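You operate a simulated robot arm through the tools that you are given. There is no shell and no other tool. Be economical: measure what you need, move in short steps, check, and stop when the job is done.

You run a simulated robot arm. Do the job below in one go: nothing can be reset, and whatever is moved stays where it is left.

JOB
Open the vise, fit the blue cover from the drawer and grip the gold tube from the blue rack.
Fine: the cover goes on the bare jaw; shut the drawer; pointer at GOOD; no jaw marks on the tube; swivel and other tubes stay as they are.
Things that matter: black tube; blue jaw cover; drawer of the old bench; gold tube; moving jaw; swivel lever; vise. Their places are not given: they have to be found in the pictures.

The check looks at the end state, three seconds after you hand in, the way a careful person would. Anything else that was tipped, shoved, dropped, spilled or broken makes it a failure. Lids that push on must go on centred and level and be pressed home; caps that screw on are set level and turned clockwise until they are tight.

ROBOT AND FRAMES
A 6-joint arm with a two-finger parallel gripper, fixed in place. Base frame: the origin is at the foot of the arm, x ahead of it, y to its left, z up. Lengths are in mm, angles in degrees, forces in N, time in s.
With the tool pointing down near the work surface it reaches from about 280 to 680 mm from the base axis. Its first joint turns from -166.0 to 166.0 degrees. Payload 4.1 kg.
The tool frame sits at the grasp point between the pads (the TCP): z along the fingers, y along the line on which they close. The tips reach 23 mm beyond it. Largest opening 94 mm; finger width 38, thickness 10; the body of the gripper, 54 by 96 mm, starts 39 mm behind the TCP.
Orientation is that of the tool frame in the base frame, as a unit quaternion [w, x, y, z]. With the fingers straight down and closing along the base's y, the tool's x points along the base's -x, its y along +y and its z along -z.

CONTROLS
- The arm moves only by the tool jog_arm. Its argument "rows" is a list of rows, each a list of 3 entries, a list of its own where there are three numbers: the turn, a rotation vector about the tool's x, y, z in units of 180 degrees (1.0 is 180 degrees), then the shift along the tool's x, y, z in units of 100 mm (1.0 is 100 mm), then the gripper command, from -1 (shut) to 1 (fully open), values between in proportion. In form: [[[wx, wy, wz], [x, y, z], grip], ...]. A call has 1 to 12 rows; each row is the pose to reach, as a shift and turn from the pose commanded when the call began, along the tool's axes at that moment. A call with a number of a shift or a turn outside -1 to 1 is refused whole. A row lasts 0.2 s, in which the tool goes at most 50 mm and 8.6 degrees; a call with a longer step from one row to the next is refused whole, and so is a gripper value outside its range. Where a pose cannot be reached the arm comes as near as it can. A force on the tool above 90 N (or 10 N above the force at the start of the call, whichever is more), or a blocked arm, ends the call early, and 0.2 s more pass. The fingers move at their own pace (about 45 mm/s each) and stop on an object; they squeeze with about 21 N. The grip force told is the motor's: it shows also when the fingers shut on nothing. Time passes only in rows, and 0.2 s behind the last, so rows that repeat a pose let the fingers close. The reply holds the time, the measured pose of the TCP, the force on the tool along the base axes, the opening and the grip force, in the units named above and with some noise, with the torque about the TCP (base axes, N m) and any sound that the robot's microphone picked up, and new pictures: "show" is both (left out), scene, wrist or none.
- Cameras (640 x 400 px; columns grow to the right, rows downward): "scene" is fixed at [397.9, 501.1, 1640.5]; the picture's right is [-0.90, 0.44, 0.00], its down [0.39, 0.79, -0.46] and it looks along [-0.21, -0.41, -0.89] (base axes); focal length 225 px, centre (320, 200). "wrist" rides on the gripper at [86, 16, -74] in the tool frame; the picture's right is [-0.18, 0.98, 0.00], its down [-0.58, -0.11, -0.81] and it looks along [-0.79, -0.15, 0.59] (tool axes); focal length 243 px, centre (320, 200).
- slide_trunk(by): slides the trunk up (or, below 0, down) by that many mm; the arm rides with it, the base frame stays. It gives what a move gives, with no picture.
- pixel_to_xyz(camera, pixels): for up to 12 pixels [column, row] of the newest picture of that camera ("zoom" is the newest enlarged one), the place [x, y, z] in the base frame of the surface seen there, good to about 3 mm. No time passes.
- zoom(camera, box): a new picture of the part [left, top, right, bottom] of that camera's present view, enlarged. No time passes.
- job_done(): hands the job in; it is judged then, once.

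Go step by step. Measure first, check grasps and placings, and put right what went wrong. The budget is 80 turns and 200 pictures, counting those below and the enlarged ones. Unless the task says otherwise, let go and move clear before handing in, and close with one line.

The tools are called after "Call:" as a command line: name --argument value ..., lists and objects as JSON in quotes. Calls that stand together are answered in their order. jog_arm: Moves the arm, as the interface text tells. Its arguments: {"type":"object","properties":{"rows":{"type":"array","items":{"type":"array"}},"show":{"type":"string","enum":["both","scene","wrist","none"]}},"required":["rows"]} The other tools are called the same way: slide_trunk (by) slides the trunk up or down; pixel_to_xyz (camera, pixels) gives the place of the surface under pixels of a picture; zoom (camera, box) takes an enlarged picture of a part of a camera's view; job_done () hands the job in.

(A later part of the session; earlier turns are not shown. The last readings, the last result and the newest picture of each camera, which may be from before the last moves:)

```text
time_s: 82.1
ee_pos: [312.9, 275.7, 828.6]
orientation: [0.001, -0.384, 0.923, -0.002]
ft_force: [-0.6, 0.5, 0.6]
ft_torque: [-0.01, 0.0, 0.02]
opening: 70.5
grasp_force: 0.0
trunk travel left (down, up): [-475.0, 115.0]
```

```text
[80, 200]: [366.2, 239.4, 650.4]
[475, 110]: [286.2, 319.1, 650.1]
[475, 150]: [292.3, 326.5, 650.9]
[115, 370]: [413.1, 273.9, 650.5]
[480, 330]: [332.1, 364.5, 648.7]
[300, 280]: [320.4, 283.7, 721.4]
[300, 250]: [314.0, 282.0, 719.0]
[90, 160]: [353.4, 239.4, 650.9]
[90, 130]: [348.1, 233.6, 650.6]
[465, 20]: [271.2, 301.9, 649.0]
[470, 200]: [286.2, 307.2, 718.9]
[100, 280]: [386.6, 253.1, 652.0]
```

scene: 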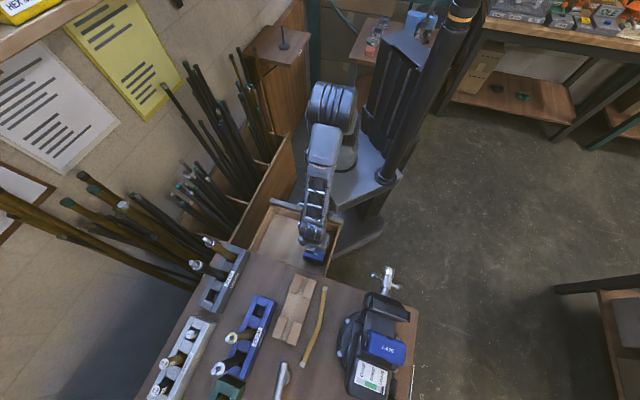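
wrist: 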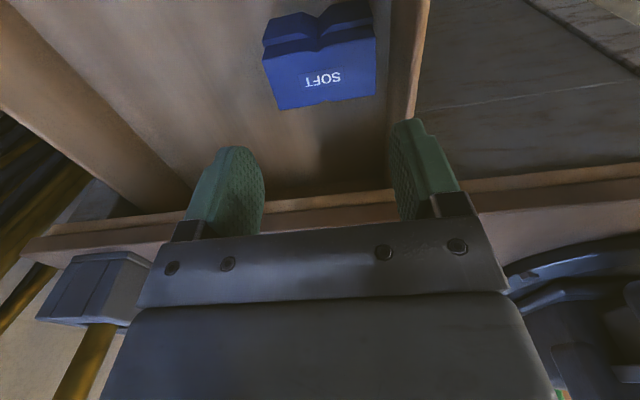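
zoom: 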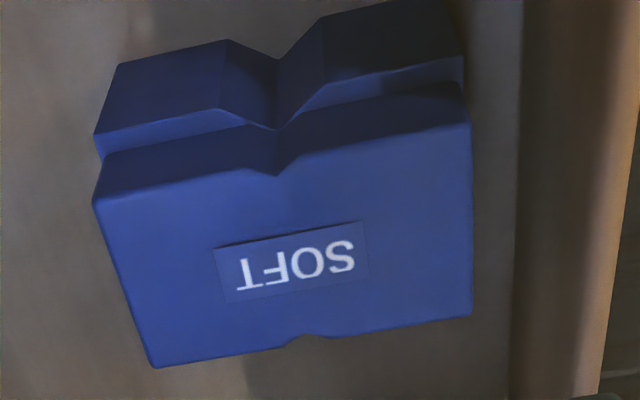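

The cover is unmoved at u≈421, v≈-24. Gripping across its 40 mm depth (closing along u) will allow a deeper hold and suit the vise, so I'll roll +90° here.

Call:
jog_arm --rows '[[[0, 0, 0.045], [-0.047, 0.023, 0], 0.5], [[0, 0, 0.09], [-0.047, 0.023, 0], 0.5], [[0, 0, 0.135], [-0.047, 0.023, 0], 0.5], [[0, 0, 0.18], [-0.047, 0.023, 0], 0.5], [[0, 0, 0.225], [-0.047, 0.023, 0], 0.5], [[0, 0, 0.27], [-0.047, 0.023, 0], 0.5], [[0, 0, 0.315], [-0.047, 0.023, 0], 0.5], [[0, 0, 0.36], [-0.047, 0.023, 0], 0.5], [[0, 0, 0.405], [-0.047, 0.023, 0], 0.5], [[0, 0, 0.45], [-0.047, 0.023, 0], 0.5], [[0, 0, 0.49], [-0.047, 0.023, 0], 0.5], [[0, 0, 0.5], [-0.047, 0.023, 0], 0.5]]' --show "none"

Call:
jog_arm --rows '[[[0, 0, 0], [0, 0, 0.3], 0.5], [[0, 0, 0], [0, 0, 0.6], 0.5], [[0, 0, 0], [0, 0, 0.9], 0.5], [[0, 0, 0], [0, 0, 1], 0.5], [[0, 0, 0], [0, 0, 1], 0.5]]' --show "wrist"

```text
time_s: 84.7
ee_pos: [314.8, 281.4, 829.2]
orientation: [0.003, 0.382, 0.924, 0.0]
ft_force: [0.1, 0.0, -0.9]
ft_torque: [0.03, 0.02, -0.03]
opening: 70.5
grasp_force: 0.3
trunk travel left (down, up): [-475.0, 115.0]
```

```text
time_s: 85.9
ee_pos: [315.9, 281.4, 728.4]
orientation: [0.003, 0.38, 0.925, 0.0]
ft_force: [-0.3, -0.3, -1.0]
ft_torque: [-0.01, 0.0, 0.0]
opening: 70.6
grasp_force: 0.1
trunk travel left (down, up): [-475.0, 115.0]
```

wrist: 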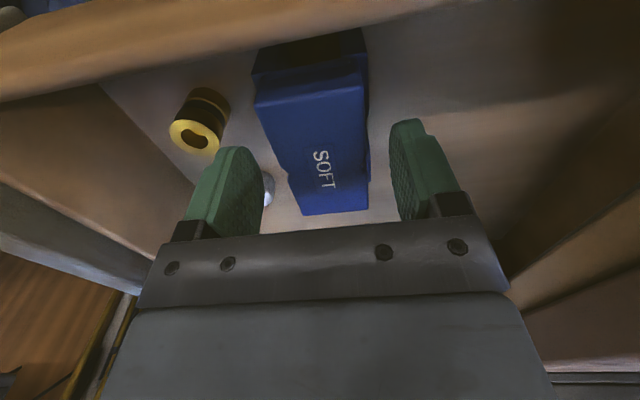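

The cover lies between the fingers. Lowering 10 mm more and closing fully, then checking the grip.

Call:
jog_arm --rows '[[[0, 0, 0], [0, 0, 0.1], 0.5], [[0, 0, 0], [0, 0, 0.1], -0.5], [[0, 0, 0], [0, 0, 0.1], -1], [[0, 0, 0], [0, 0, 0.1], -1], [[0, 0, 0], [0, 0, 0.1], -1], [[0, 0, 0], [0, 0, 0.05], -1], [[0, 0, 0], [0, 0, -0.05], -1], [[0, 0, 0], [0, 0, -0.05], -1]]' --show "wrist"

```text
time_s: 87.7
ee_pos: [315.1, 281.0, 734.6]
orientation: [0.002, 0.38, 0.925, -0.001]
ft_force: [0.6, -0.1, -0.3]
ft_torque: [-0.03, 0.01, 0.0]
opening: 34.0
grasp_force: 21.0
trunk travel left (down, up): [-475.0, 115.0]
```

wrist: 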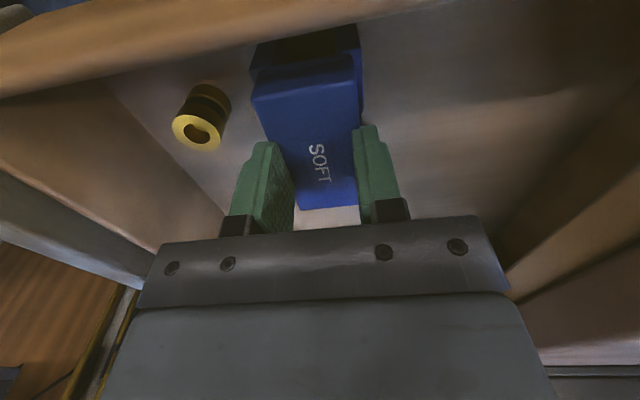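

Gripped at 34 mm with 21 N. Checking that it is really lifted and centred.

Call:
pixel_to_xyz --camera "wrist" --pixels '[[320, 165], [300, 110], [300, 200], [350, 200], [350, 70], [262, 100], [262, 70], [355, 45], [310, 205], [325, 90]]'

```text
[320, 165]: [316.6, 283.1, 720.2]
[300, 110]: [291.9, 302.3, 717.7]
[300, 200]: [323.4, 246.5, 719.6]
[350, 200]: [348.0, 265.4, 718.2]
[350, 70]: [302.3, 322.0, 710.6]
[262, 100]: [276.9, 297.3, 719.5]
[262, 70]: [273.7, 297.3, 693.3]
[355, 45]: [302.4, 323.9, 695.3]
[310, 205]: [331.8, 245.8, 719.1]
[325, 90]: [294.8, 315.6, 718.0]
```

The cover top still reads z≈719, so it slipped (tapered top edge). I'll grip deeper, TCP at z≈705, and retry.

Call:
jog_arm --rows '[[[0, 0, 0], [0, 0, 0], 0.2], [[0, 0, 0], [0, 0, 0], 0.5], [[0, 0, 0], [0, 0, 0.15], 0.5], [[0, 0, 0], [0, 0, 0.29], 0.5], [[0, 0, 0], [0, 0, 0.29], -1], [[0, 0, 0], [0, 0, 0.29], -1], [[0, 0, 0], [0, 0, 0.29], -1], [[0, 0, 0], [0, 0, 0.29], -1], [[0, 0, 0], [0, 0, 0.25], -1], [[0, 0, 0], [0, 0, 0.2], -1], [[0, 0, 0], [0, 0, 0.1], -1], [[0, 0, 0], [0, 0, 0.1], -1]]' --show "wrist"

Call:
pixel_to_xyz --camera "wrist" --pixels '[[320, 165], [300, 120], [320, 200], [310, 90]]'

```text
time_s: 90.3
ee_pos: [316.1, 282.8, 723.3]
orientation: [0.003, 0.381, 0.925, 0.0]
ft_force: [0.5, -0.3, -1.6]
ft_torque: [0.02, -0.01, -0.01]
opening: 50.7
grasp_force: 21.3
trunk travel left (down, up): [-475.0, 115.0]
```

wrist: 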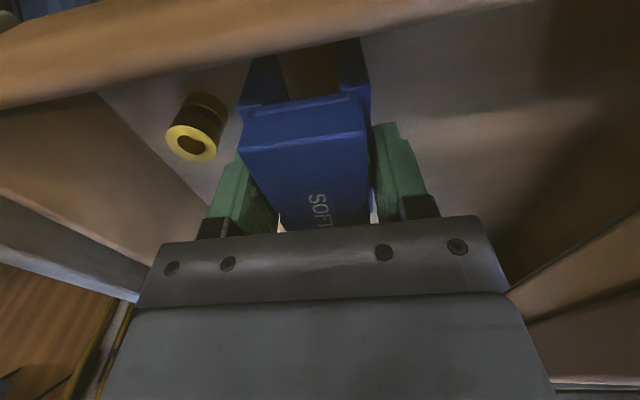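

```text
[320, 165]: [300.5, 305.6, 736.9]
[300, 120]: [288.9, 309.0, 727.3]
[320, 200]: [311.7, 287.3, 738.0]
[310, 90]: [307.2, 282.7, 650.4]
```

The cover is lifted now (top z≈737.5, skirts 51 mm wide, firm). Raising it clear using the trunk and arm.

Call:
slide_trunk --by 115

Call:
jog_arm --rows '[[[0, 0, 0], [0, 0, -0.25], -1], [[0, 0, 0], [0, 0, -0.5], -1], [[0, 0, 0], [0, 0, -0.75], -1], [[0, 0, 0], [0, 0, -1], -1], [[0, 0, 0], [0, 0, -1], -1]]' --show "none"

Call:
jog_arm --rows '[[[0, 0, 0], [0, 0, -0.25], -1], [[0, 0, 0], [0, 0, -0.5], -1], [[0, 0, 0], [0, 0, -0.75], -1], [[0, 0, 0], [0, 0, -1], -1], [[0, 0, 0], [0.2, 0.1, -1], -1], [[0, 0, 0], [0.4, 0.2, -1], -1], [[0, 0, 0], [0.6, 0.3, -1], -1], [[0, 0, 0], [0.8, 0.4, -1], -1], [[0, 0, 0], [0.8, 0.4, -1], -1]]' --show "both"

```text
time_s: 91.8
ee_pos: [315.5, 281.5, 838.6]
orientation: [0.002, 0.382, 0.924, -0.001]
ft_force: [0.0, 0.1, -0.8]
ft_torque: [0.01, -0.01, -0.03]
opening: 50.7
grasp_force: 21.0
trunk travel left (down, up): [-590.0, 0.0]
```

```text
time_s: 93.0
ee_pos: [314.1, 281.5, 939.3]
orientation: [0.002, 0.381, 0.924, -0.001]
ft_force: [-0.1, 0.0, -0.5]
ft_torque: [-0.01, -0.02, 0.02]
opening: 50.5
grasp_force: 21.0
trunk travel left (down, up): [-590.0, 0.0]
```

```text
time_s: 95.0
ee_pos: [286.4, 367.8, 1039.3]
orientation: [0.002, 0.381, 0.925, 0.0]
ft_force: [0.4, 0.2, -0.1]
ft_torque: [-0.02, 0.02, -0.02]
opening: 50.6
grasp_force: 21.0
trunk travel left (down, up): [-590.0, 0.0]
```

scene: 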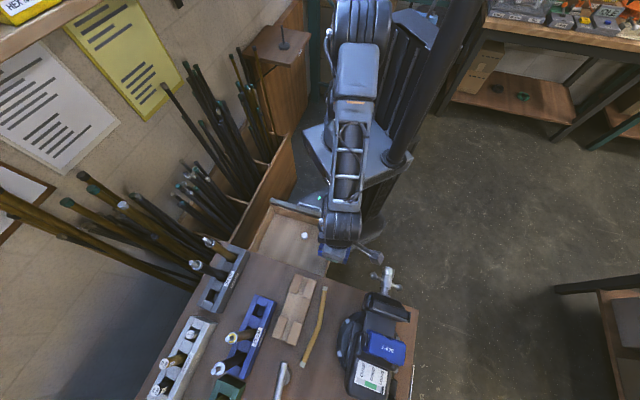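
wrist: 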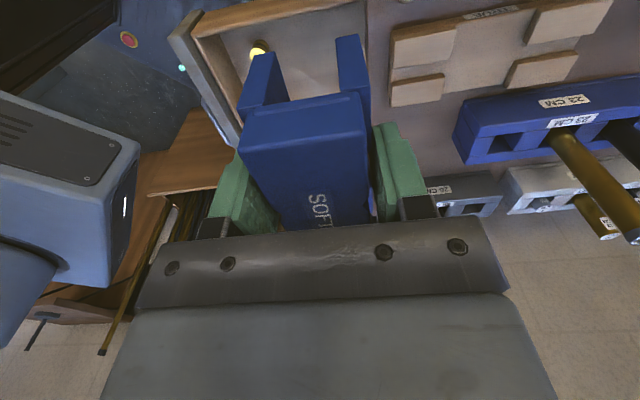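

Held well. Continuing toward the vise, above the bare jaw.

Call:
jog_arm --rows '[[[0, 0, 0], [0.1, 0.05, -0.25], -1], [[0, 0, 0], [0.3, 0.15, -0.5], -1], [[0, 0, 0], [0.6, 0.3, -0.5], -1], [[0, 0, 0], [0.9, 0.4, -0.5], -1], [[0, 0, 0], [0.9, 0.4, -0.5], -1]]' --show "none"

Call:
jog_arm --rows '[[[0, 0, 0], [0.25, 0.15, 0], -1], [[0, 0, 0], [0.5, 0.3, 0], -1], [[0, 0, 0], [0.75, 0.45, 0], -1], [[0, 0, 0], [0.94, 0.6, 0], -1], [[0, 0, 0], [0.94, 0.6, 0], -1]]' --show "both"

```text
time_s: 96.2
ee_pos: [249.2, 458.2, 1087.3]
orientation: [0.002, 0.381, 0.925, 0.0]
ft_force: [0.4, -0.3, -0.8]
ft_torque: [0.01, -0.02, 0.01]
opening: 50.7
grasp_force: 21.3
trunk travel left (down, up): [-590.0, 0.0]
```

```text
time_s: 97.4
ee_pos: [224.5, 568.7, 1088.7]
orientation: [0.003, 0.38, 0.925, 0.0]
ft_force: [1.0, 0.1, -0.7]
ft_torque: [-0.01, 0.02, 0.0]
opening: 50.7
grasp_force: 20.9
trunk travel left (down, up): [-590.0, 0.0]
```

scene: 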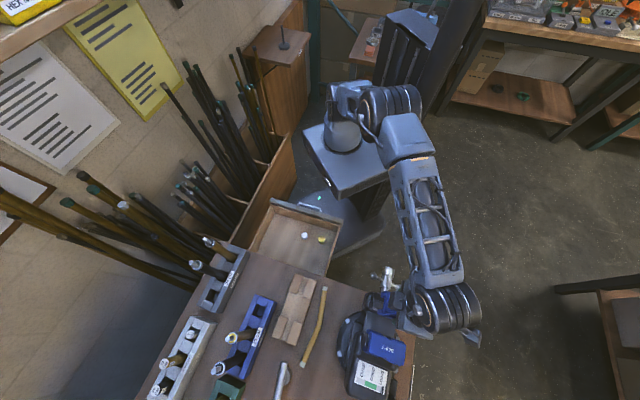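
wrist: 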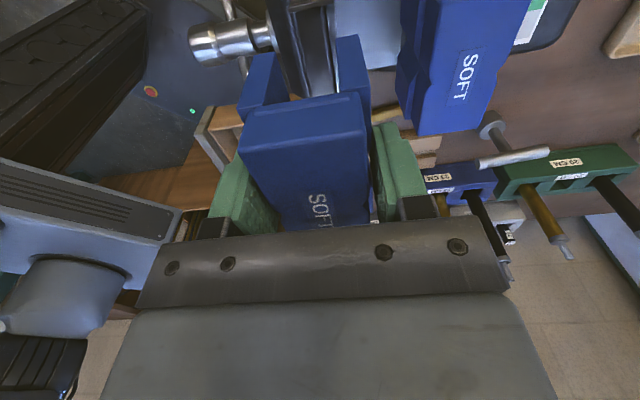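

The jaw plate is visible through the cover's slot (wrist 310,45). Zooming to align.

Call:
zoom --camera "wrist" --box '[230, 0, 430, 120]'

Call:
pixel_to_xyz --camera "zoom" --pixels '[[175, 60], [195, 60], [215, 100], [260, 60], [310, 60], [325, 60], [340, 100], [360, 160], [420, 160], [130, 200], [90, 300], [400, 300]]'

```text
3.20 times, centred on (330, 60) of wrist
```

zoom: 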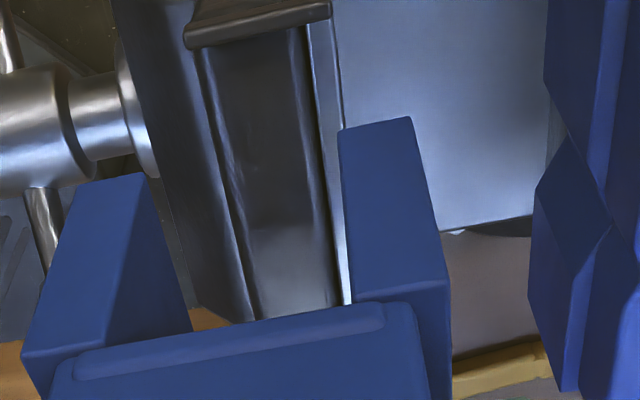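

```text
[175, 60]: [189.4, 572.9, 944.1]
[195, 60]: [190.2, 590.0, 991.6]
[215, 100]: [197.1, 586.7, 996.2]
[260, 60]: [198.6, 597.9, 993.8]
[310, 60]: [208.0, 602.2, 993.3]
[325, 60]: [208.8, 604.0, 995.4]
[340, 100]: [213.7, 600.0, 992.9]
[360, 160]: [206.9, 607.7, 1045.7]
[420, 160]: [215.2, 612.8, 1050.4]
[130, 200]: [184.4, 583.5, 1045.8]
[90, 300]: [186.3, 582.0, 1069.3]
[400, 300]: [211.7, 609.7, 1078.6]
```

Plate spans u≈553–575.5 (centre ≈564); TCP is at u≈561. Measuring the leg inner edges and the v extents for precise centring.

Call:
pixel_to_xyz --camera "zoom" --pixels '[[140, 185], [120, 185], [85, 190], [352, 140], [375, 132], [405, 125], [350, 250], [160, 280], [210, 30], [300, 12], [320, 30], [260, 35]]'

Call:
zoom --camera "scene" --box '[350, 270, 430, 345]'

Call:
pixel_to_xyz --camera "zoom" --pixels '[[210, 180], [290, 200], [240, 220], [330, 245], [400, 290], [150, 150], [350, 180], [230, 300], [430, 330], [140, 230]]'

```text
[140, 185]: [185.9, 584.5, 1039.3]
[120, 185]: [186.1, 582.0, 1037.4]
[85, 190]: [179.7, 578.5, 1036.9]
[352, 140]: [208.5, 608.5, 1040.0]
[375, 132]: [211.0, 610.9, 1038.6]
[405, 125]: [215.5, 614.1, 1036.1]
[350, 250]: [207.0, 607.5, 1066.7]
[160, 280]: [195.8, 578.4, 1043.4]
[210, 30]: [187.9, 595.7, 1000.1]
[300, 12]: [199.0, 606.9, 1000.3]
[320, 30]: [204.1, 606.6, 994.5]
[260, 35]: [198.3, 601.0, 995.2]
```

```text
5.33 times, centred on (390, 308) of scene
```

zoom: 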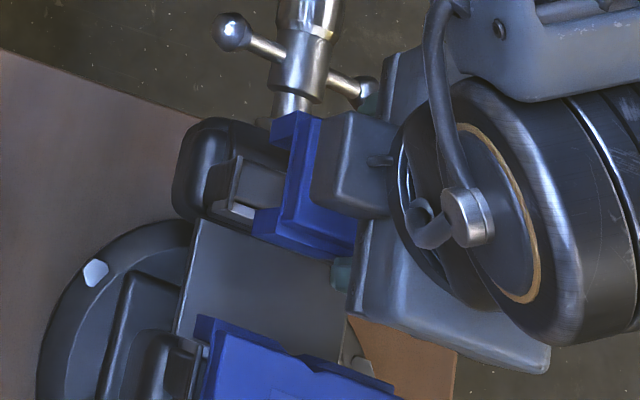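

```text
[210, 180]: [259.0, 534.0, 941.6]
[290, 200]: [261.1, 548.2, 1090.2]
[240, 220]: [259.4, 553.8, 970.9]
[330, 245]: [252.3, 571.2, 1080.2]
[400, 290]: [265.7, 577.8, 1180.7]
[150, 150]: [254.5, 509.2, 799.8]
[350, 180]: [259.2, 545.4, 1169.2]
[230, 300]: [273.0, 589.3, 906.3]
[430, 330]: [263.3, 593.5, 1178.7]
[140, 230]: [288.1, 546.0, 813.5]
```

Slot centre u≈561.5 vs plate 564.3, so shift +2.5 mm in u; v is centred (≈242). Descending slowly onto the jaw.

Call:
jog_arm --rows '[[[0, 0, 0], [0, 0.025, 0], -1], [[0, 0, 0], [0, 0.025, 0.2], -1], [[0, 0, 0], [0, 0.025, 0.35], -1], [[0, 0, 0], [0, 0.025, 0.41], -1], [[0, 0, 0], [0, 0.025, 0.46], -1], [[0, 0, 0], [0, 0.025, 0.51], -1], [[0, 0, 0], [0, 0.025, 0.51], -1]]' --show "both"

Call:
zoom --camera "wrist" --box '[200, 0, 440, 150]'

```text
time_s: 99.0
ee_pos: [227.4, 570.6, 1035.7]
orientation: [0.003, 0.381, 0.925, 0.0]
ft_force: [0.3, 0.5, -0.3]
ft_torque: [0.01, 0.0, -0.01]
opening: 50.6
grasp_force: 21.4
trunk travel left (down, up): [-590.0, 0.0]
```

scene: 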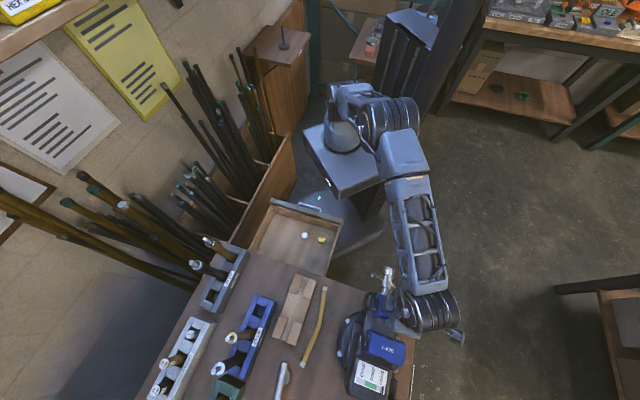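
wrist: 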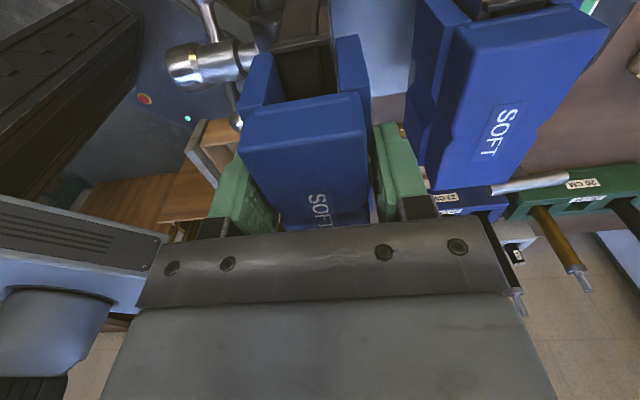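

```text
2.67 times, centred on (320, 75) of wrist
```

zoom: 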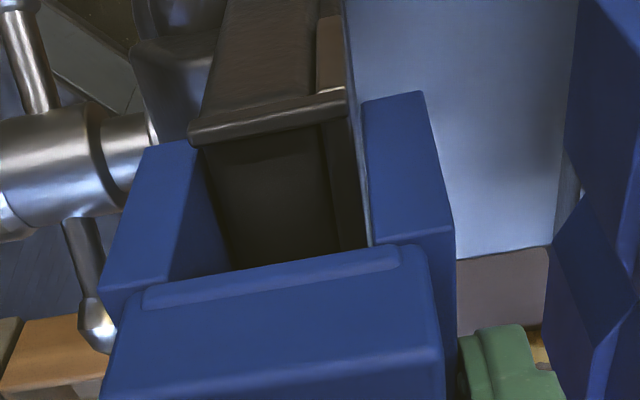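

No contact force with the legs ~15 mm down around the jaw. Continuing down to the seat (~1004).

Call:
jog_arm --rows '[[[0, 0, 0], [0, 0, 0.07], -1], [[0, 0, 0], [0, 0, 0.14], -1], [[0, 0, 0], [0, 0, 0.2], -1], [[0, 0, 0], [0, 0, 0.25], -1], [[0, 0, 0], [0, 0, 0.29], -1], [[0, 0, 0], [0, 0, 0.32], -1], [[0, 0, 0], [0, 0, 0.34], -1], [[0, 0, 0], [0, 0, 0.34], -1]]' --show "wrist"

Call:
pixel_to_xyz --camera "wrist" --pixels '[[320, 165], [300, 120], [500, 100], [320, 200]]'

```text
time_s: 100.8
ee_pos: [228.0, 569.2, 1002.6]
orientation: [0.002, 0.38, 0.925, 0.001]
ft_force: [0.4, 0.3, 5.5]
ft_torque: [-0.18, -0.1, 0.01]
opening: 50.7
grasp_force: 21.3
trunk travel left (down, up): [-590.0, 0.0]
```

wrist: 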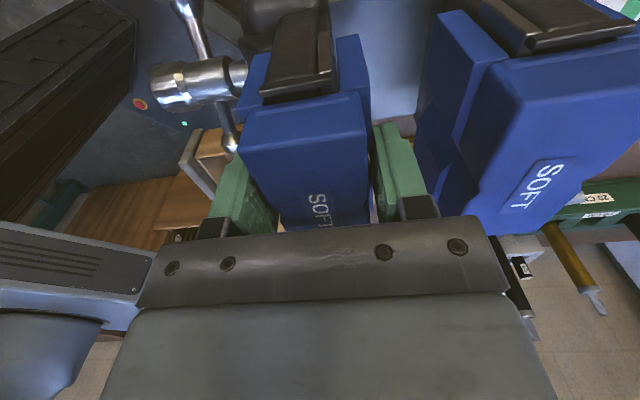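

```text
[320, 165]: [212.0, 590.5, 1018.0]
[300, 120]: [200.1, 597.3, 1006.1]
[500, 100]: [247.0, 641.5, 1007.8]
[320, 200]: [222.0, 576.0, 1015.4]
```

The cover top is at z≈1017, matching the other cover, with 5.5 N contact. I'll press it home a little more, then release and back up.

Call:
jog_arm --rows '[[[0, 0, 0], [0, 0, 0.03], -1], [[0, 0, 0], [0, 0, 0.06], -1], [[0, 0, 0], [0, 0, 0.08], -1], [[0, 0, 0], [0, 0, 0.08], -1]]' --show "none"

Call:
jog_arm --rows '[[[0, 0, 0], [0, 0, -0.04], -0.2], [[0, 0, 0], [0, 0, -0.04], 0.35], [[0, 0, 0], [0, 0, -0.04], 0.35], [[0, 0, 0], [0, 0, -0.3], 0.35], [[0, 0, 0], [0, 0, -0.6], 0.35], [[0, 0, 0], [0, 0, -0.9], 0.35], [[0, 0, 0], [0, 0, -0.9], 0.35]]' --show "both"

Call:
zoom --camera "wrist" --box '[200, 0, 500, 200]'

```text
time_s: 101.8
ee_pos: [227.8, 569.8, 1000.3]
orientation: [0.002, 0.381, 0.924, 0.006]
ft_force: [1.3, 0.0, 42.8]
ft_torque: [-0.55, 0.1, -0.01]
opening: 50.5
grasp_force: 21.2
trunk travel left (down, up): [-590.0, 0.0]
```

```text
time_s: 103.4
ee_pos: [228.0, 569.3, 1084.7]
orientation: [0.002, 0.382, 0.924, 0.0]
ft_force: [0.3, 0.0, 0.9]
ft_torque: [-0.01, -0.01, -0.01]
opening: 63.4
grasp_force: 0.0
trunk travel left (down, up): [-590.0, 0.0]
```

scene: 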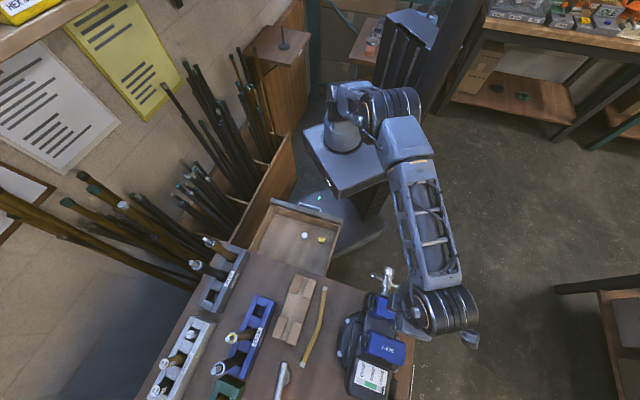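
wrist: 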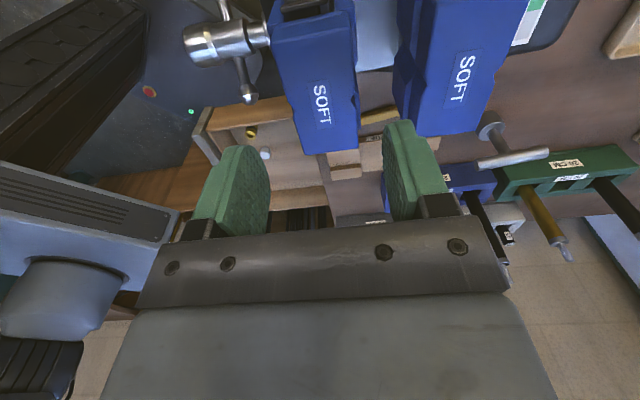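

```text
2.00 times, centred on (350, 100) of wrist
```

zoom: 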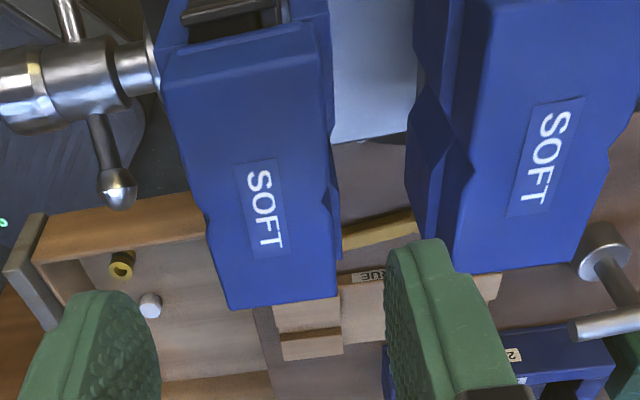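

Cover is seated (42 N pressed) and both covers look level and parallel (wrist 320,100 / 460,80). To save turns I'll go shut the drawer now: travel with the tool down to straddle the drawer front's top edge.

Call:
jog_arm --rows '[[[0, 0, 0], [-0.25, -0.2, 0], 0.35], [[0, 0, 0], [-0.5, -0.4, 0], 0.35], [[0, 0, 0], [-0.75, -0.6, 0], 0.35], [[0, 0, 0], [-1, -0.8, 0], 0.35], [[0, 0, 0], [-1, -0.8, 0], 0.35]]' --show "none"

Call:
slide_trunk --by -115

Call:
jog_arm --rows '[[[0, 0, 0], [-0.25, -0.2, 0], 0.35], [[0, 0, 0], [-0.5, -0.4, 0], 0.35], [[0, 0, 0], [-0.75, -0.6, 0], 0.35], [[0, 0, 0], [-1, -0.8, 0], 0.35], [[0, 0, 0], [-1, -0.8, 0], 0.35]]' --show "none"

Call:
jog_arm --rows '[[[0, 0, 0], [-0.25, -0.2, 0.15], 0.35], [[0, 0, 0], [-0.5, -0.4, 0.3], 0.35], [[0, 0, 0], [-0.75, -0.6, 0.45], 0.35], [[0, 0, 0], [-1, -0.8, 0.6], 0.35], [[0, 0, 0], [-1, -0.8, 0.6], 0.35]]' --show "none"

Call:
jog_arm --rows '[[[0, 0, 0], [-0.2, -0.11, 0.15], 0.35], [[0, 0, 0], [-0.4, -0.22, 0.3], 0.35], [[0, 0, 0], [-0.6, -0.33, 0.45], 0.35], [[0, 0, 0], [-0.71, -0.42, 0.7], 0.35], [[0, 0, 0], [-0.71, -0.42, 0.7], 0.35]]' --show "both"

Call:
pixel_to_xyz --camera "scene" --pixels '[[230, 338], [229, 341], [240, 336], [217, 370], [248, 334], [375, 303], [390, 346], [377, 320], [325, 217], [388, 275]]'

```text
time_s: 104.6
ee_pos: [242.1, 440.2, 1085.4]
orientation: [0.003, 0.381, 0.925, -0.001]
ft_force: [0.2, -0.6, 0.5]
ft_torque: [0.0, 0.02, -0.04]
opening: 63.4
grasp_force: 0.0
trunk travel left (down, up): [-590.0, 0.0]
```

```text
time_s: 106.0
ee_pos: [242.5, 442.0, 969.2]
orientation: [0.003, 0.381, 0.925, 0.0]
ft_force: [0.3, -0.6, -0.2]
ft_torque: [0.01, 0.01, -0.01]
opening: 63.6
grasp_force: 0.1
trunk travel left (down, up): [-475.0, 115.0]
```

```text
time_s: 107.2
ee_pos: [257.2, 313.9, 970.2]
orientation: [0.004, 0.381, 0.925, 0.0]
ft_force: [0.9, 0.8, 0.1]
ft_torque: [0.0, 0.03, 0.0]
opening: 63.8
grasp_force: 0.2
trunk travel left (down, up): [-475.0, 115.0]
```

```text
time_s: 108.4
ee_pos: [271.3, 187.7, 910.9]
orientation: [0.003, 0.381, 0.925, 0.0]
ft_force: [0.1, -0.4, 0.0]
ft_torque: [0.01, -0.02, 0.0]
opening: 63.2
grasp_force: 0.0
trunk travel left (down, up): [-475.0, 115.0]
```

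```text
time_s: 109.6
ee_pos: [293.0, 107.1, 841.6]
orientation: [0.002, 0.381, 0.925, -0.001]
ft_force: [0.3, -0.1, 0.1]
ft_torque: [-0.01, -0.01, 0.01]
opening: 63.5
grasp_force: 0.1
trunk travel left (down, up): [-475.0, 115.0]
```

scene: 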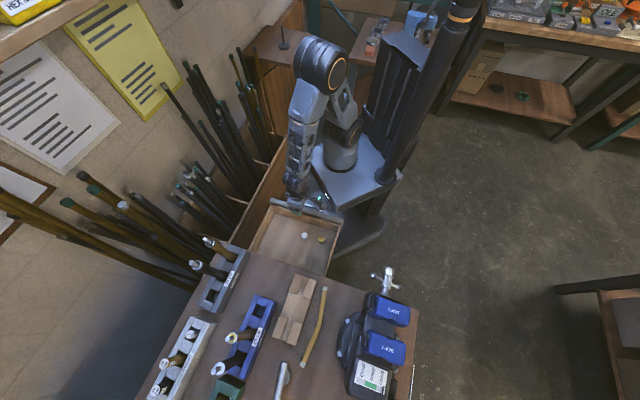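
wrist: 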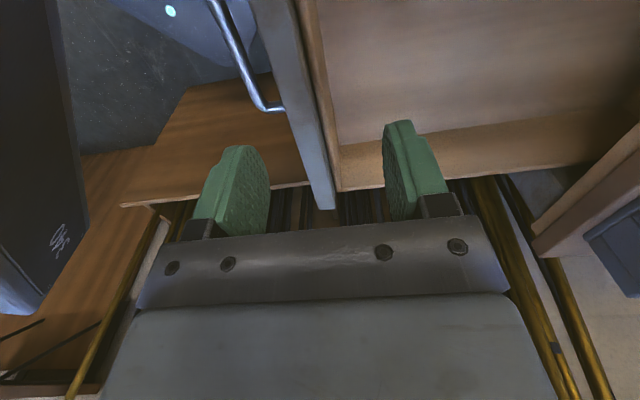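

```text
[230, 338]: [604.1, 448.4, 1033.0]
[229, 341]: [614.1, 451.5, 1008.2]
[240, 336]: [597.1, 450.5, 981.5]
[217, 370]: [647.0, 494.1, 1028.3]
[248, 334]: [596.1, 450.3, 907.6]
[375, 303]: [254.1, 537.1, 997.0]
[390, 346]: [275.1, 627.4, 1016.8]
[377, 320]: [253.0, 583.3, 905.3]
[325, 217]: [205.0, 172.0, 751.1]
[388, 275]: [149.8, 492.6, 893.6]
```

The fingers straddle the drawer front (wrist 310,110), and the gold tube axis is at ≈(606,448) with its top at z≈1033. Lowering and pushing the drawer in most of the way, then lifting over to its front side.

Call:
jog_arm --rows '[[[0, 0, 0], [0, 0, 0.3], 0.35], [[0, 0, 0], [0, 0, 0.6], 0.35], [[0, 0, 0], [0, 0, 0.87], 0.35], [[0, 0, 0], [0, 0.1, 0.87], 0.35], [[0, 0, 0], [0, 0.25, 0.87], 0.35], [[0, 0, 0], [0, 0.4, 0.87], 0.35], [[0, 0, 0], [0, 0.55, 0.87], 0.35], [[0, 0, 0], [0, 0.7, 0.87], 0.35], [[0, 0, 0], [0, 0.85, 0.87], 0.35], [[0, 0, 0], [0, 1, 0.87], 0.35]]' --show "none"

Call:
jog_arm --rows '[[[0, 0, 0], [0, 0.15, 0], 0.35], [[0, 0, 0], [0, 0.3, 0], 0.35], [[0, 0, 0], [0, 0.45, 0], 0.35], [[0, 0, 0], [0, 0.58, 0], 0.35], [[0, 0, 0], [0, 0.68, 0], 0.35], [[0, 0, 0], [0, 0.68, 0], 0.35], [[0, 0, 0], [0, 0.63, 0], 0.35], [[0, 0, 0], [0, 0.63, -0.3], 0.35], [[0, 0, 0], [0, 0.63, -0.6], 0.35], [[0, 0, 0], [0, 0.63, -0.65], 0.35]]' --show "none"

Call:
jog_arm --rows '[[[0, 0, 0], [0, -0.25, 0], 0.35], [[0, 0, 0], [0, -0.5, 0], 0.6], [[0, 0, 0], [0, -0.75, 0], 1], [[0, 0, 0], [0, -1, 0], 1], [[0, 0, 0], [0, -1, 0], 1]]' --show "both"

```text
time_s: 111.8
ee_pos: [363.9, 179.2, 754.5]
orientation: [0.002, 0.381, 0.925, -0.001]
ft_force: [0.7, 0.0, -0.1]
ft_torque: [-0.02, 0.05, -0.01]
opening: 63.1
grasp_force: 0.0
trunk travel left (down, up): [-475.0, 115.0]
```

```text
time_s: 114.0
ee_pos: [407.1, 222.2, 819.0]
orientation: [0.002, 0.381, 0.924, 0.001]
ft_force: [-0.3, 0.7, -0.4]
ft_torque: [0.02, -0.01, 0.01]
opening: 63.5
grasp_force: 0.1
trunk travel left (down, up): [-475.0, 115.0]
```

```text
time_s: 115.2
ee_pos: [337.0, 151.6, 819.2]
orientation: [0.003, 0.381, 0.925, 0.0]
ft_force: [0.5, 0.3, 0.1]
ft_torque: [-0.02, 0.01, 0.0]
opening: 94.1
grasp_force: 0.1
trunk travel left (down, up): [-475.0, 115.0]
```

scene: 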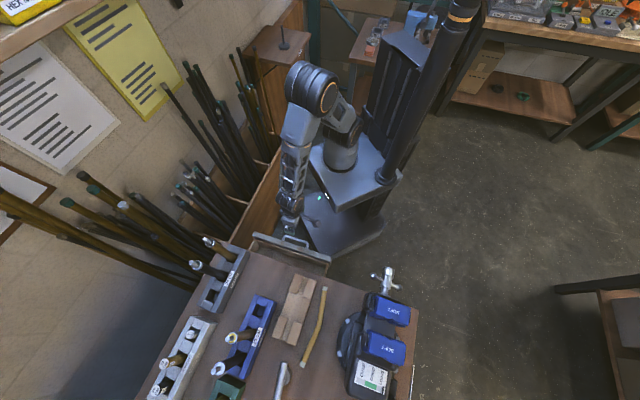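
wrist: 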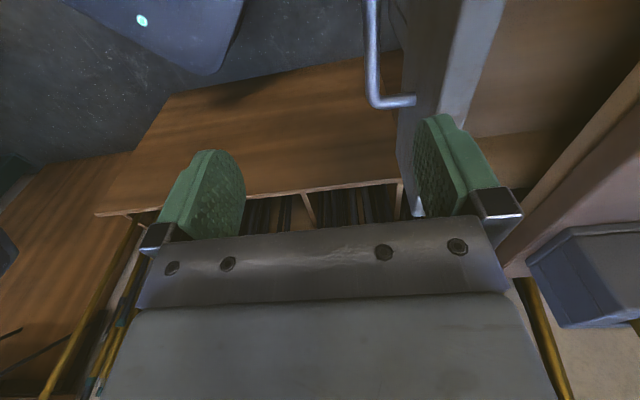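

The drawer front is at u≈419 with my fingers now in front of it. Pushing it fully home with the far finger, tilting near the bench lip.

Call:
jog_arm --rows '[[[0, 0, 0], [0, 0, 0.3], 1], [[0, 0, 0], [0, 0, 0.6], 1], [[0, 0, 0], [0, 0, 0.78], 1], [[0, 0, 0], [0, 0.15, 0.78], 1], [[0, 0, 0], [0, 0.3, 0.78], 1], [[0, 0, 0], [0, 0.45, 0.78], 1], [[0, 0, 0], [0, 0.6, 0.78], 1], [[0, 0, 0], [0, 0.75, 0.78], 1], [[0, 0, 0], [0, 0.85, 0.78], 1], [[0, 0, 0], [0, 0.83, 0.78], 1]]' --show "none"

Call:
jog_arm --rows '[[[-0.037, 0, 0], [0, 0, 0.06], 1], [[-0.074, 0, 0], [0, 0, 0.12], 1], [[-0.11, 0, 0], [0, 0, 0.19], 1], [[-0.11, 0, 0], [0, 0.12, 0.19], 1], [[-0.11, 0, 0], [0, 0.22, 0.19], 1], [[-0.11, 0, 0], [0, 0.3, 0.19], 1], [[-0.11, 0, 0], [0, 0.36, 0.19], 1], [[-0.11, 0, 0], [0, 0.4, 0.19], 1], [[-0.11, 0, 0], [0, 0.4, 0.19], 1]]' --show "both"

```text
time_s: 117.4
ee_pos: [395.9, 211.1, 741.6]
orientation: [0.002, 0.381, 0.925, 0.0]
ft_force: [0.5, 0.1, 0.5]
ft_torque: [-0.01, -0.01, 0.0]
opening: 93.9
grasp_force: 0.1
trunk travel left (down, up): [-475.0, 115.0]
```

```text
time_s: 119.4
ee_pos: [423.8, 234.4, 724.3]
orientation: [0.068, 0.378, 0.91, 0.158]
ft_force: [-5.4, -42.2, 18.4]
ft_torque: [0.63, -0.65, -1.34]
opening: 82.9
grasp_force: 0.1
out of reach, approached as far as the arm can: row 2, 3, 4, 5, 6
trunk travel left (down, up): [-475.0, 115.0]
```

scene: 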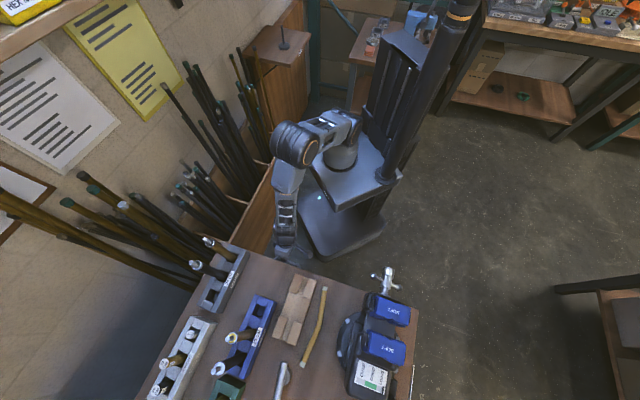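
wrist: 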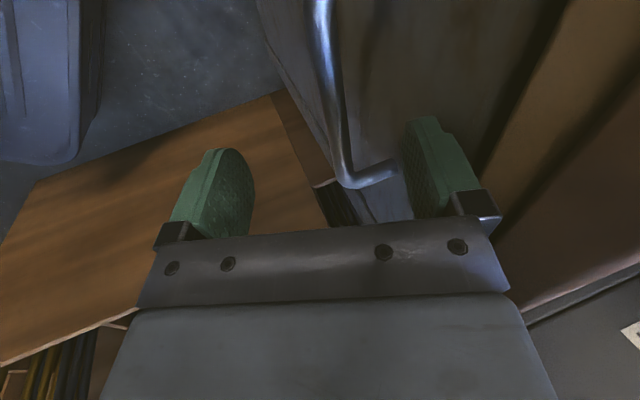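

The drawer is closed (42 N against its stop, finger at u≈521). Now backing off, rising, rolling to close along v, and tilting 45° toward the gold tube.

Call:
jog_arm --rows '[[[0, 0, 0], [0, -0.28, -0.1], 1], [[0, 0, 0], [0, -0.28, -0.4], 1], [[0.037, 0, 0], [0, -0.28, -0.7], 1], [[0.074, 0, 0], [0, -0.29, -0.95], 1], [[0.11, 0, 0], [0, -0.29, -0.95], 1], [[0.11, 0, 0], [0, -0.29, -0.95], 1]]' --show "none"

Call:
jog_arm --rows '[[[0, 0, -0.045], [0, 0, -0.1], 0], [[0, 0, -0.09], [0, 0, -0.2], 0], [[0, 0, -0.135], [0, 0, -0.3], 0], [[0, 0, -0.18], [0, 0, -0.4], 0], [[0, 0, -0.225], [0, 0, -0.5], 0], [[0, 0, -0.27], [0, 0, -0.6], 0], [[0, 0, -0.315], [0, 0, -0.7], 0], [[0, 0, -0.36], [0, 0, -0.8], 0], [[0, 0, -0.405], [0, 0, -0.9], 0], [[0, 0, -0.45], [0, 0, -1], 0], [[0, 0, -0.49], [0, 0, -1], 0], [[0, 0, -0.5], [0, 0, -1], 0]]' --show "none"

Call:
jog_arm --rows '[[[0, -0.042, 0], [-0.2, 0, -0.2], 0], [[0, -0.084, 0], [-0.35, 0, -0.4], 0], [[0, -0.126, 0], [-0.5, 0, -0.6], 0], [[0, -0.168, 0], [-0.7, 0, -0.8], 0], [[0, -0.21, 0], [-0.9, 0, -1], 0], [[0, -0.25, 0], [-1, 0, -1], 0], [[0, -0.25, 0], [-1, 0, -1], 0]]' --show "both"

```text
time_s: 120.8
ee_pos: [383.3, 195.5, 801.7]
orientation: [0.004, 0.379, 0.925, -0.002]
ft_force: [-0.6, 0.8, -0.7]
ft_torque: [-0.04, 0.01, -0.03]
opening: 93.9
grasp_force: 0.1
out of reach, approached as far as the arm can: row 3, 4, 5
trunk travel left (down, up): [-475.0, 115.0]
```

```text
time_s: 123.4
ee_pos: [382.0, 198.3, 901.2]
orientation: [0.002, -0.385, 0.923, -0.002]
ft_force: [-0.4, 0.6, 0.3]
ft_torque: [-0.01, 0.04, 0.0]
opening: 47.0
grasp_force: 0.1
trunk travel left (down, up): [-475.0, 115.0]
```

```text
time_s: 125.0
ee_pos: [449.0, 268.3, 1002.1]
orientation: [0.341, -0.358, 0.858, 0.142]
ft_force: [-0.1, 1.1, 0.5]
ft_torque: [-0.01, -0.01, 0.01]
opening: 46.7
grasp_force: 0.0
trunk travel left (down, up): [-475.0, 115.0]
```

scene: 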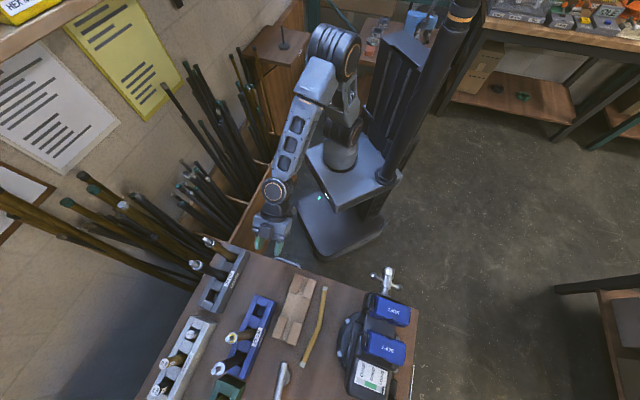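
wrist: 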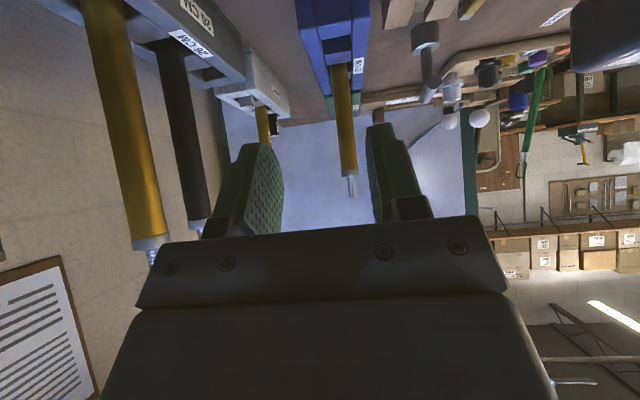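

The gold tube is framed between the fingers (wrist 345,120). Measuring its axis and top precisely from this view.

Call:
zoom --camera "wrist" --box '[280, 40, 420, 200]'

Call:
pixel_to_xyz --camera "wrist" --pixels '[[342, 80], [345, 120], [347, 150], [339, 150], [355, 150], [350, 170], [352, 185], [352, 193], [336, 110], [353, 110]]'

```text
2.50 times, centred on (350, 120) of wrist
```

zoom: 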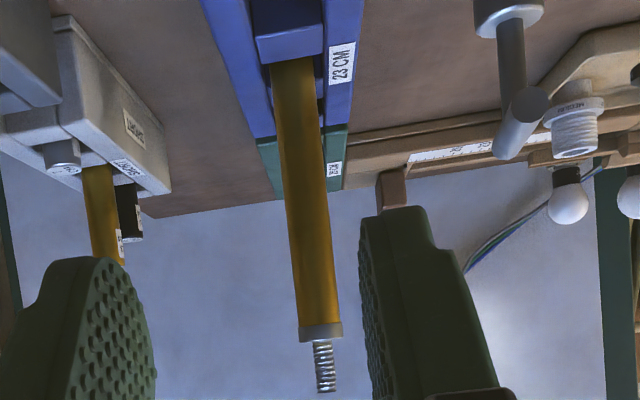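

```text
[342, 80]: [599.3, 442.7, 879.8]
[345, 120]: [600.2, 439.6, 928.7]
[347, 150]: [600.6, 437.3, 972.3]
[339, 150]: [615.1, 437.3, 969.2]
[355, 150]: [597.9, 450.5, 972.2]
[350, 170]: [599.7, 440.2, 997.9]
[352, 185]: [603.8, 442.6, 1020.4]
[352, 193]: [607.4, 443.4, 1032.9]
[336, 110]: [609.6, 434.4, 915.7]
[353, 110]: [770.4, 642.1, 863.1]
```

Tube axis at about u=745, v=-115 (Ø≈23), gold body from the rack to z≈1001 with a threaded stud above. Approaching along +u at z≈965.

Call:
jog_arm --rows '[[[0, 0, 0], [-0.12, 0.13, 0.24], 0.3], [[0, 0, 0], [-0.24, 0.13, 0.48], 0.3], [[0, 0, 0], [-0.36, 0.13, 0.72], 0.3], [[0, 0, 0], [-0.474, 0.13, 0.957], 0.3], [[0, 0, 0], [-0.474, 0.13, 0.957], 0.3]]' --show "none"

Call:
jog_arm --rows '[[[0, 0, 0], [-0.2, 0, 0.19], 0.3], [[0, 0, 0], [-0.4, 0, 0.378], 0.3], [[0, 0, 0], [-0.6, 0, 0.567], 0.3], [[0, 0, 0], [-0.67, 0, 0.633], 0.3], [[0, 0, 0], [-0.67, 0, 0.633], 0.3]]' --show "wrist"

Call:
pixel_to_xyz --camera "wrist" --pixels '[[330, 60], [330, 100], [335, 120], [335, 80], [340, 100], [325, 100]]'

```text
time_s: 126.2
ee_pos: [514.7, 349.7, 966.8]
orientation: [0.355, -0.354, 0.853, 0.144]
ft_force: [0.4, -0.5, -0.2]
ft_torque: [0.01, 0.0, 0.01]
opening: 61.1
grasp_force: 0.0
trunk travel left (down, up): [-475.0, 115.0]
```

```text
time_s: 127.4
ee_pos: [577.5, 415.3, 971.0]
orientation: [0.354, -0.355, 0.853, 0.144]
ft_force: [0.3, -0.2, 0.2]
ft_torque: [0.0, 0.0, 0.0]
opening: 61.4
grasp_force: 0.0
trunk travel left (down, up): [-475.0, 115.0]
```

wrist: 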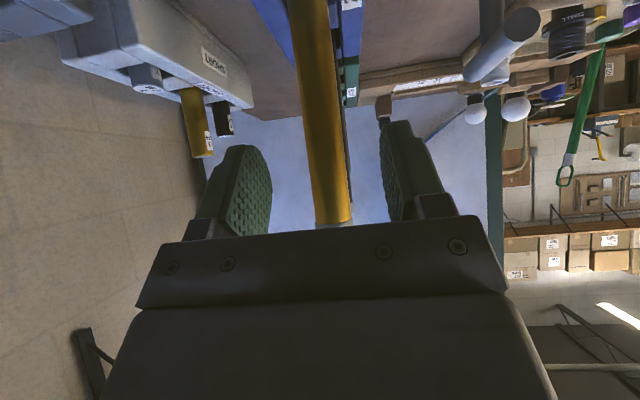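

```text
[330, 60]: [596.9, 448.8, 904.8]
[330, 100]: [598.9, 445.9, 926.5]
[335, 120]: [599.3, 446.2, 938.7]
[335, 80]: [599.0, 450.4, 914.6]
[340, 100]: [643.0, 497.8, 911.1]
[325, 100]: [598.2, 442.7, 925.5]
```

TCP at u≈702, aligned with the tube. Moving the last 44 mm, closing on it, and lifting vertically with the trunk.

Call:
jog_arm --rows '[[[0, 0, 0], [-0.14, 0.01, 0.18], 0.3], [[0, 0, 0], [-0.27, 0.01, 0.353], 0.3], [[0, 0, 0], [-0.27, 0.01, 0.353], 0.3], [[0, 0, 0], [-0.27, 0.01, 0.353], -0.5], [[0, 0, 0], [-0.27, 0.01, 0.353], -1], [[0, 0, 0], [-0.27, 0.01, 0.353], -1], [[0, 0, 0], [-0.27, 0.01, 0.353], -1], [[0, 0, 0], [-0.27, 0.01, 0.353], -1]]' --show "wrist"

Call:
slide_trunk --by 115

Call:
jog_arm --rows '[[[0, 0, 0], [-0.05, 0, -0.05], -1], [[0, 0, 0], [-0.1, 0, -0.1], -1]]' --show "both"

```text
time_s: 129.2
ee_pos: [610.1, 447.4, 965.2]
orientation: [0.355, -0.355, 0.852, 0.146]
ft_force: [-0.1, 0.7, -0.6]
ft_torque: [0.09, 0.01, 0.03]
opening: 23.3
grasp_force: 20.9
trunk travel left (down, up): [-475.0, 115.0]
```

wrist: 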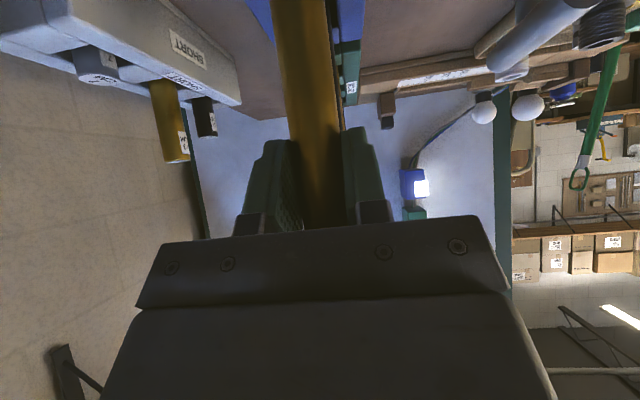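

```text
time_s: 130.7
ee_pos: [609.8, 446.0, 1079.3]
orientation: [0.354, -0.355, 0.853, 0.145]
ft_force: [0.1, 0.2, -1.4]
ft_torque: [0.02, 0.03, 0.01]
opening: 23.6
grasp_force: 20.7
trunk travel left (down, up): [-590.0, 0.0]
```

```text
time_s: 131.3
ee_pos: [609.3, 447.3, 1093.6]
orientation: [0.354, -0.356, 0.852, 0.145]
ft_force: [0.1, -0.2, -1.5]
ft_torque: [-0.01, -0.02, 0.0]
opening: 23.5
grasp_force: 20.7
trunk travel left (down, up): [-590.0, 0.0]
```

scene: 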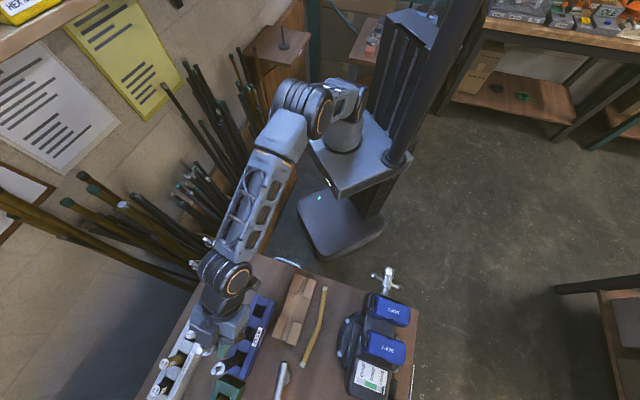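
wrist: 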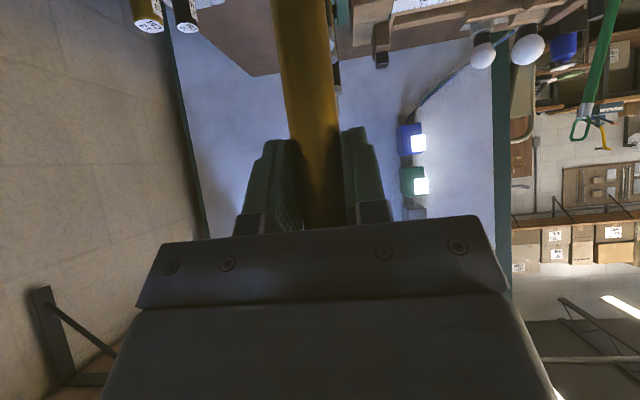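

The gold tube is gripped (23.5 mm) and out of the rack. Carrying it up and over to above the vise gap (u≈606, v≈242).

Call:
jog_arm --rows '[[[0, 0, 0], [-0.16, 0.15, -0.16], -1], [[0, 0, 0], [-0.32, 0.35, -0.32], -1], [[0, 0, 0], [-0.48, 0.6, -0.48], -1], [[0, 0, 0], [-0.636, 0.9, -0.636], -1], [[0, 0, 0], [-0.636, 0.9, -0.636], -1]]' --show "none"

Call:
jog_arm --rows '[[[0, 0, 0], [0.1, 0.22, -0.15], -1], [[0, 0, 0], [0.2, 0.45, -0.3], -1], [[0, 0, 0], [0.3, 0.67, -0.45], -1], [[0, 0, 0], [0.39, 0.9, -0.6], -1], [[0, 0, 0], [0.39, 0.9, -0.6], -1]]' --show "none"

Call:
jog_arm --rows '[[[0, 0, 0], [0.12, 0.22, -0.12], -1], [[0, 0, 0], [0.25, 0.45, -0.25], -1], [[0, 0, 0], [0.37, 0.67, -0.37], -1], [[0, 0, 0], [0.495, 0.9, -0.495], -1], [[0, 0, 0], [0.495, 0.9, -0.495], -1]]' --show "none"

Call:
jog_arm --rows '[[[0, 0, 0], [0, 0.25, 0], -1], [[0, 0, 0], [0, 0.5, 0], -1], [[0, 0, 0], [0, 0.75, 0], -1], [[0, 0, 0], [0, 0.87, 0], -1], [[0, 0, 0], [0, 0.87, 0], -1]]' --show "both"

Call:
zoom --camera "scene" --box '[330, 270, 430, 400]'

```text
time_s: 132.5
ee_pos: [544.4, 510.5, 1183.6]
orientation: [0.355, -0.355, 0.853, 0.144]
ft_force: [-0.3, -0.3, -1.9]
ft_torque: [0.0, 0.02, 0.0]
opening: 23.5
grasp_force: 21.0
trunk travel left (down, up): [-590.0, 0.0]
```

```text
time_s: 133.7
ee_pos: [431.4, 524.1, 1197.8]
orientation: [0.354, -0.356, 0.853, 0.145]
ft_force: [0.1, 0.9, -0.8]
ft_torque: [-0.01, 0.0, -0.04]
opening: 23.6
grasp_force: 20.9
trunk travel left (down, up): [-590.0, 0.0]
```

```text
time_s: 134.9
ee_pos: [317.1, 538.1, 1196.4]
orientation: [0.354, -0.356, 0.853, 0.145]
ft_force: [-0.6, 0.3, -0.9]
ft_torque: [0.01, 0.02, -0.02]
opening: 23.7
grasp_force: 21.0
trunk travel left (down, up): [-590.0, 0.0]
```

```text
time_s: 136.1
ee_pos: [257.6, 599.7, 1197.0]
orientation: [0.355, -0.355, 0.853, 0.145]
ft_force: [0.1, 0.3, -1.4]
ft_torque: [-0.01, -0.01, -0.06]
opening: 23.4
grasp_force: 21.0
trunk travel left (down, up): [-590.0, 0.0]
```

scene: 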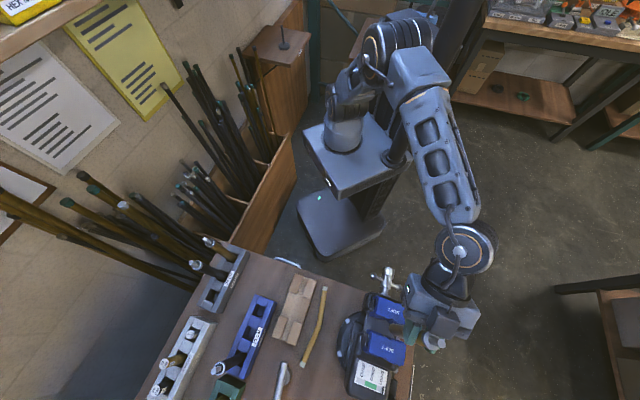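
wrist: 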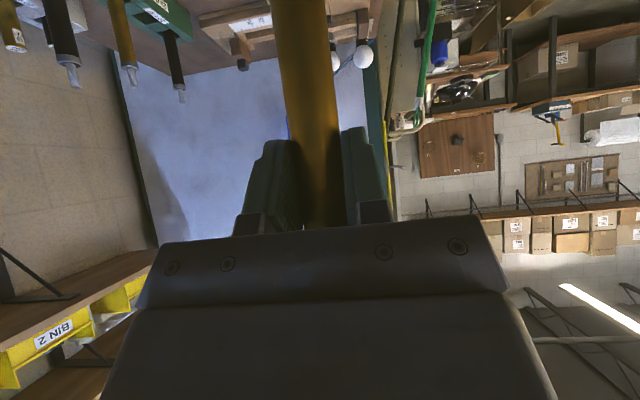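

```text
3.08 times, centred on (380, 335) of scene
```

zoom: 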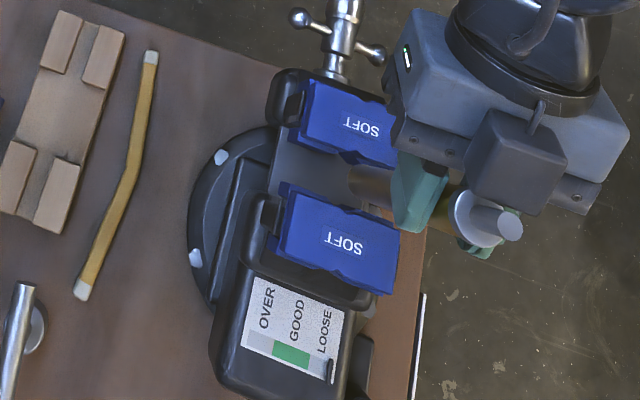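

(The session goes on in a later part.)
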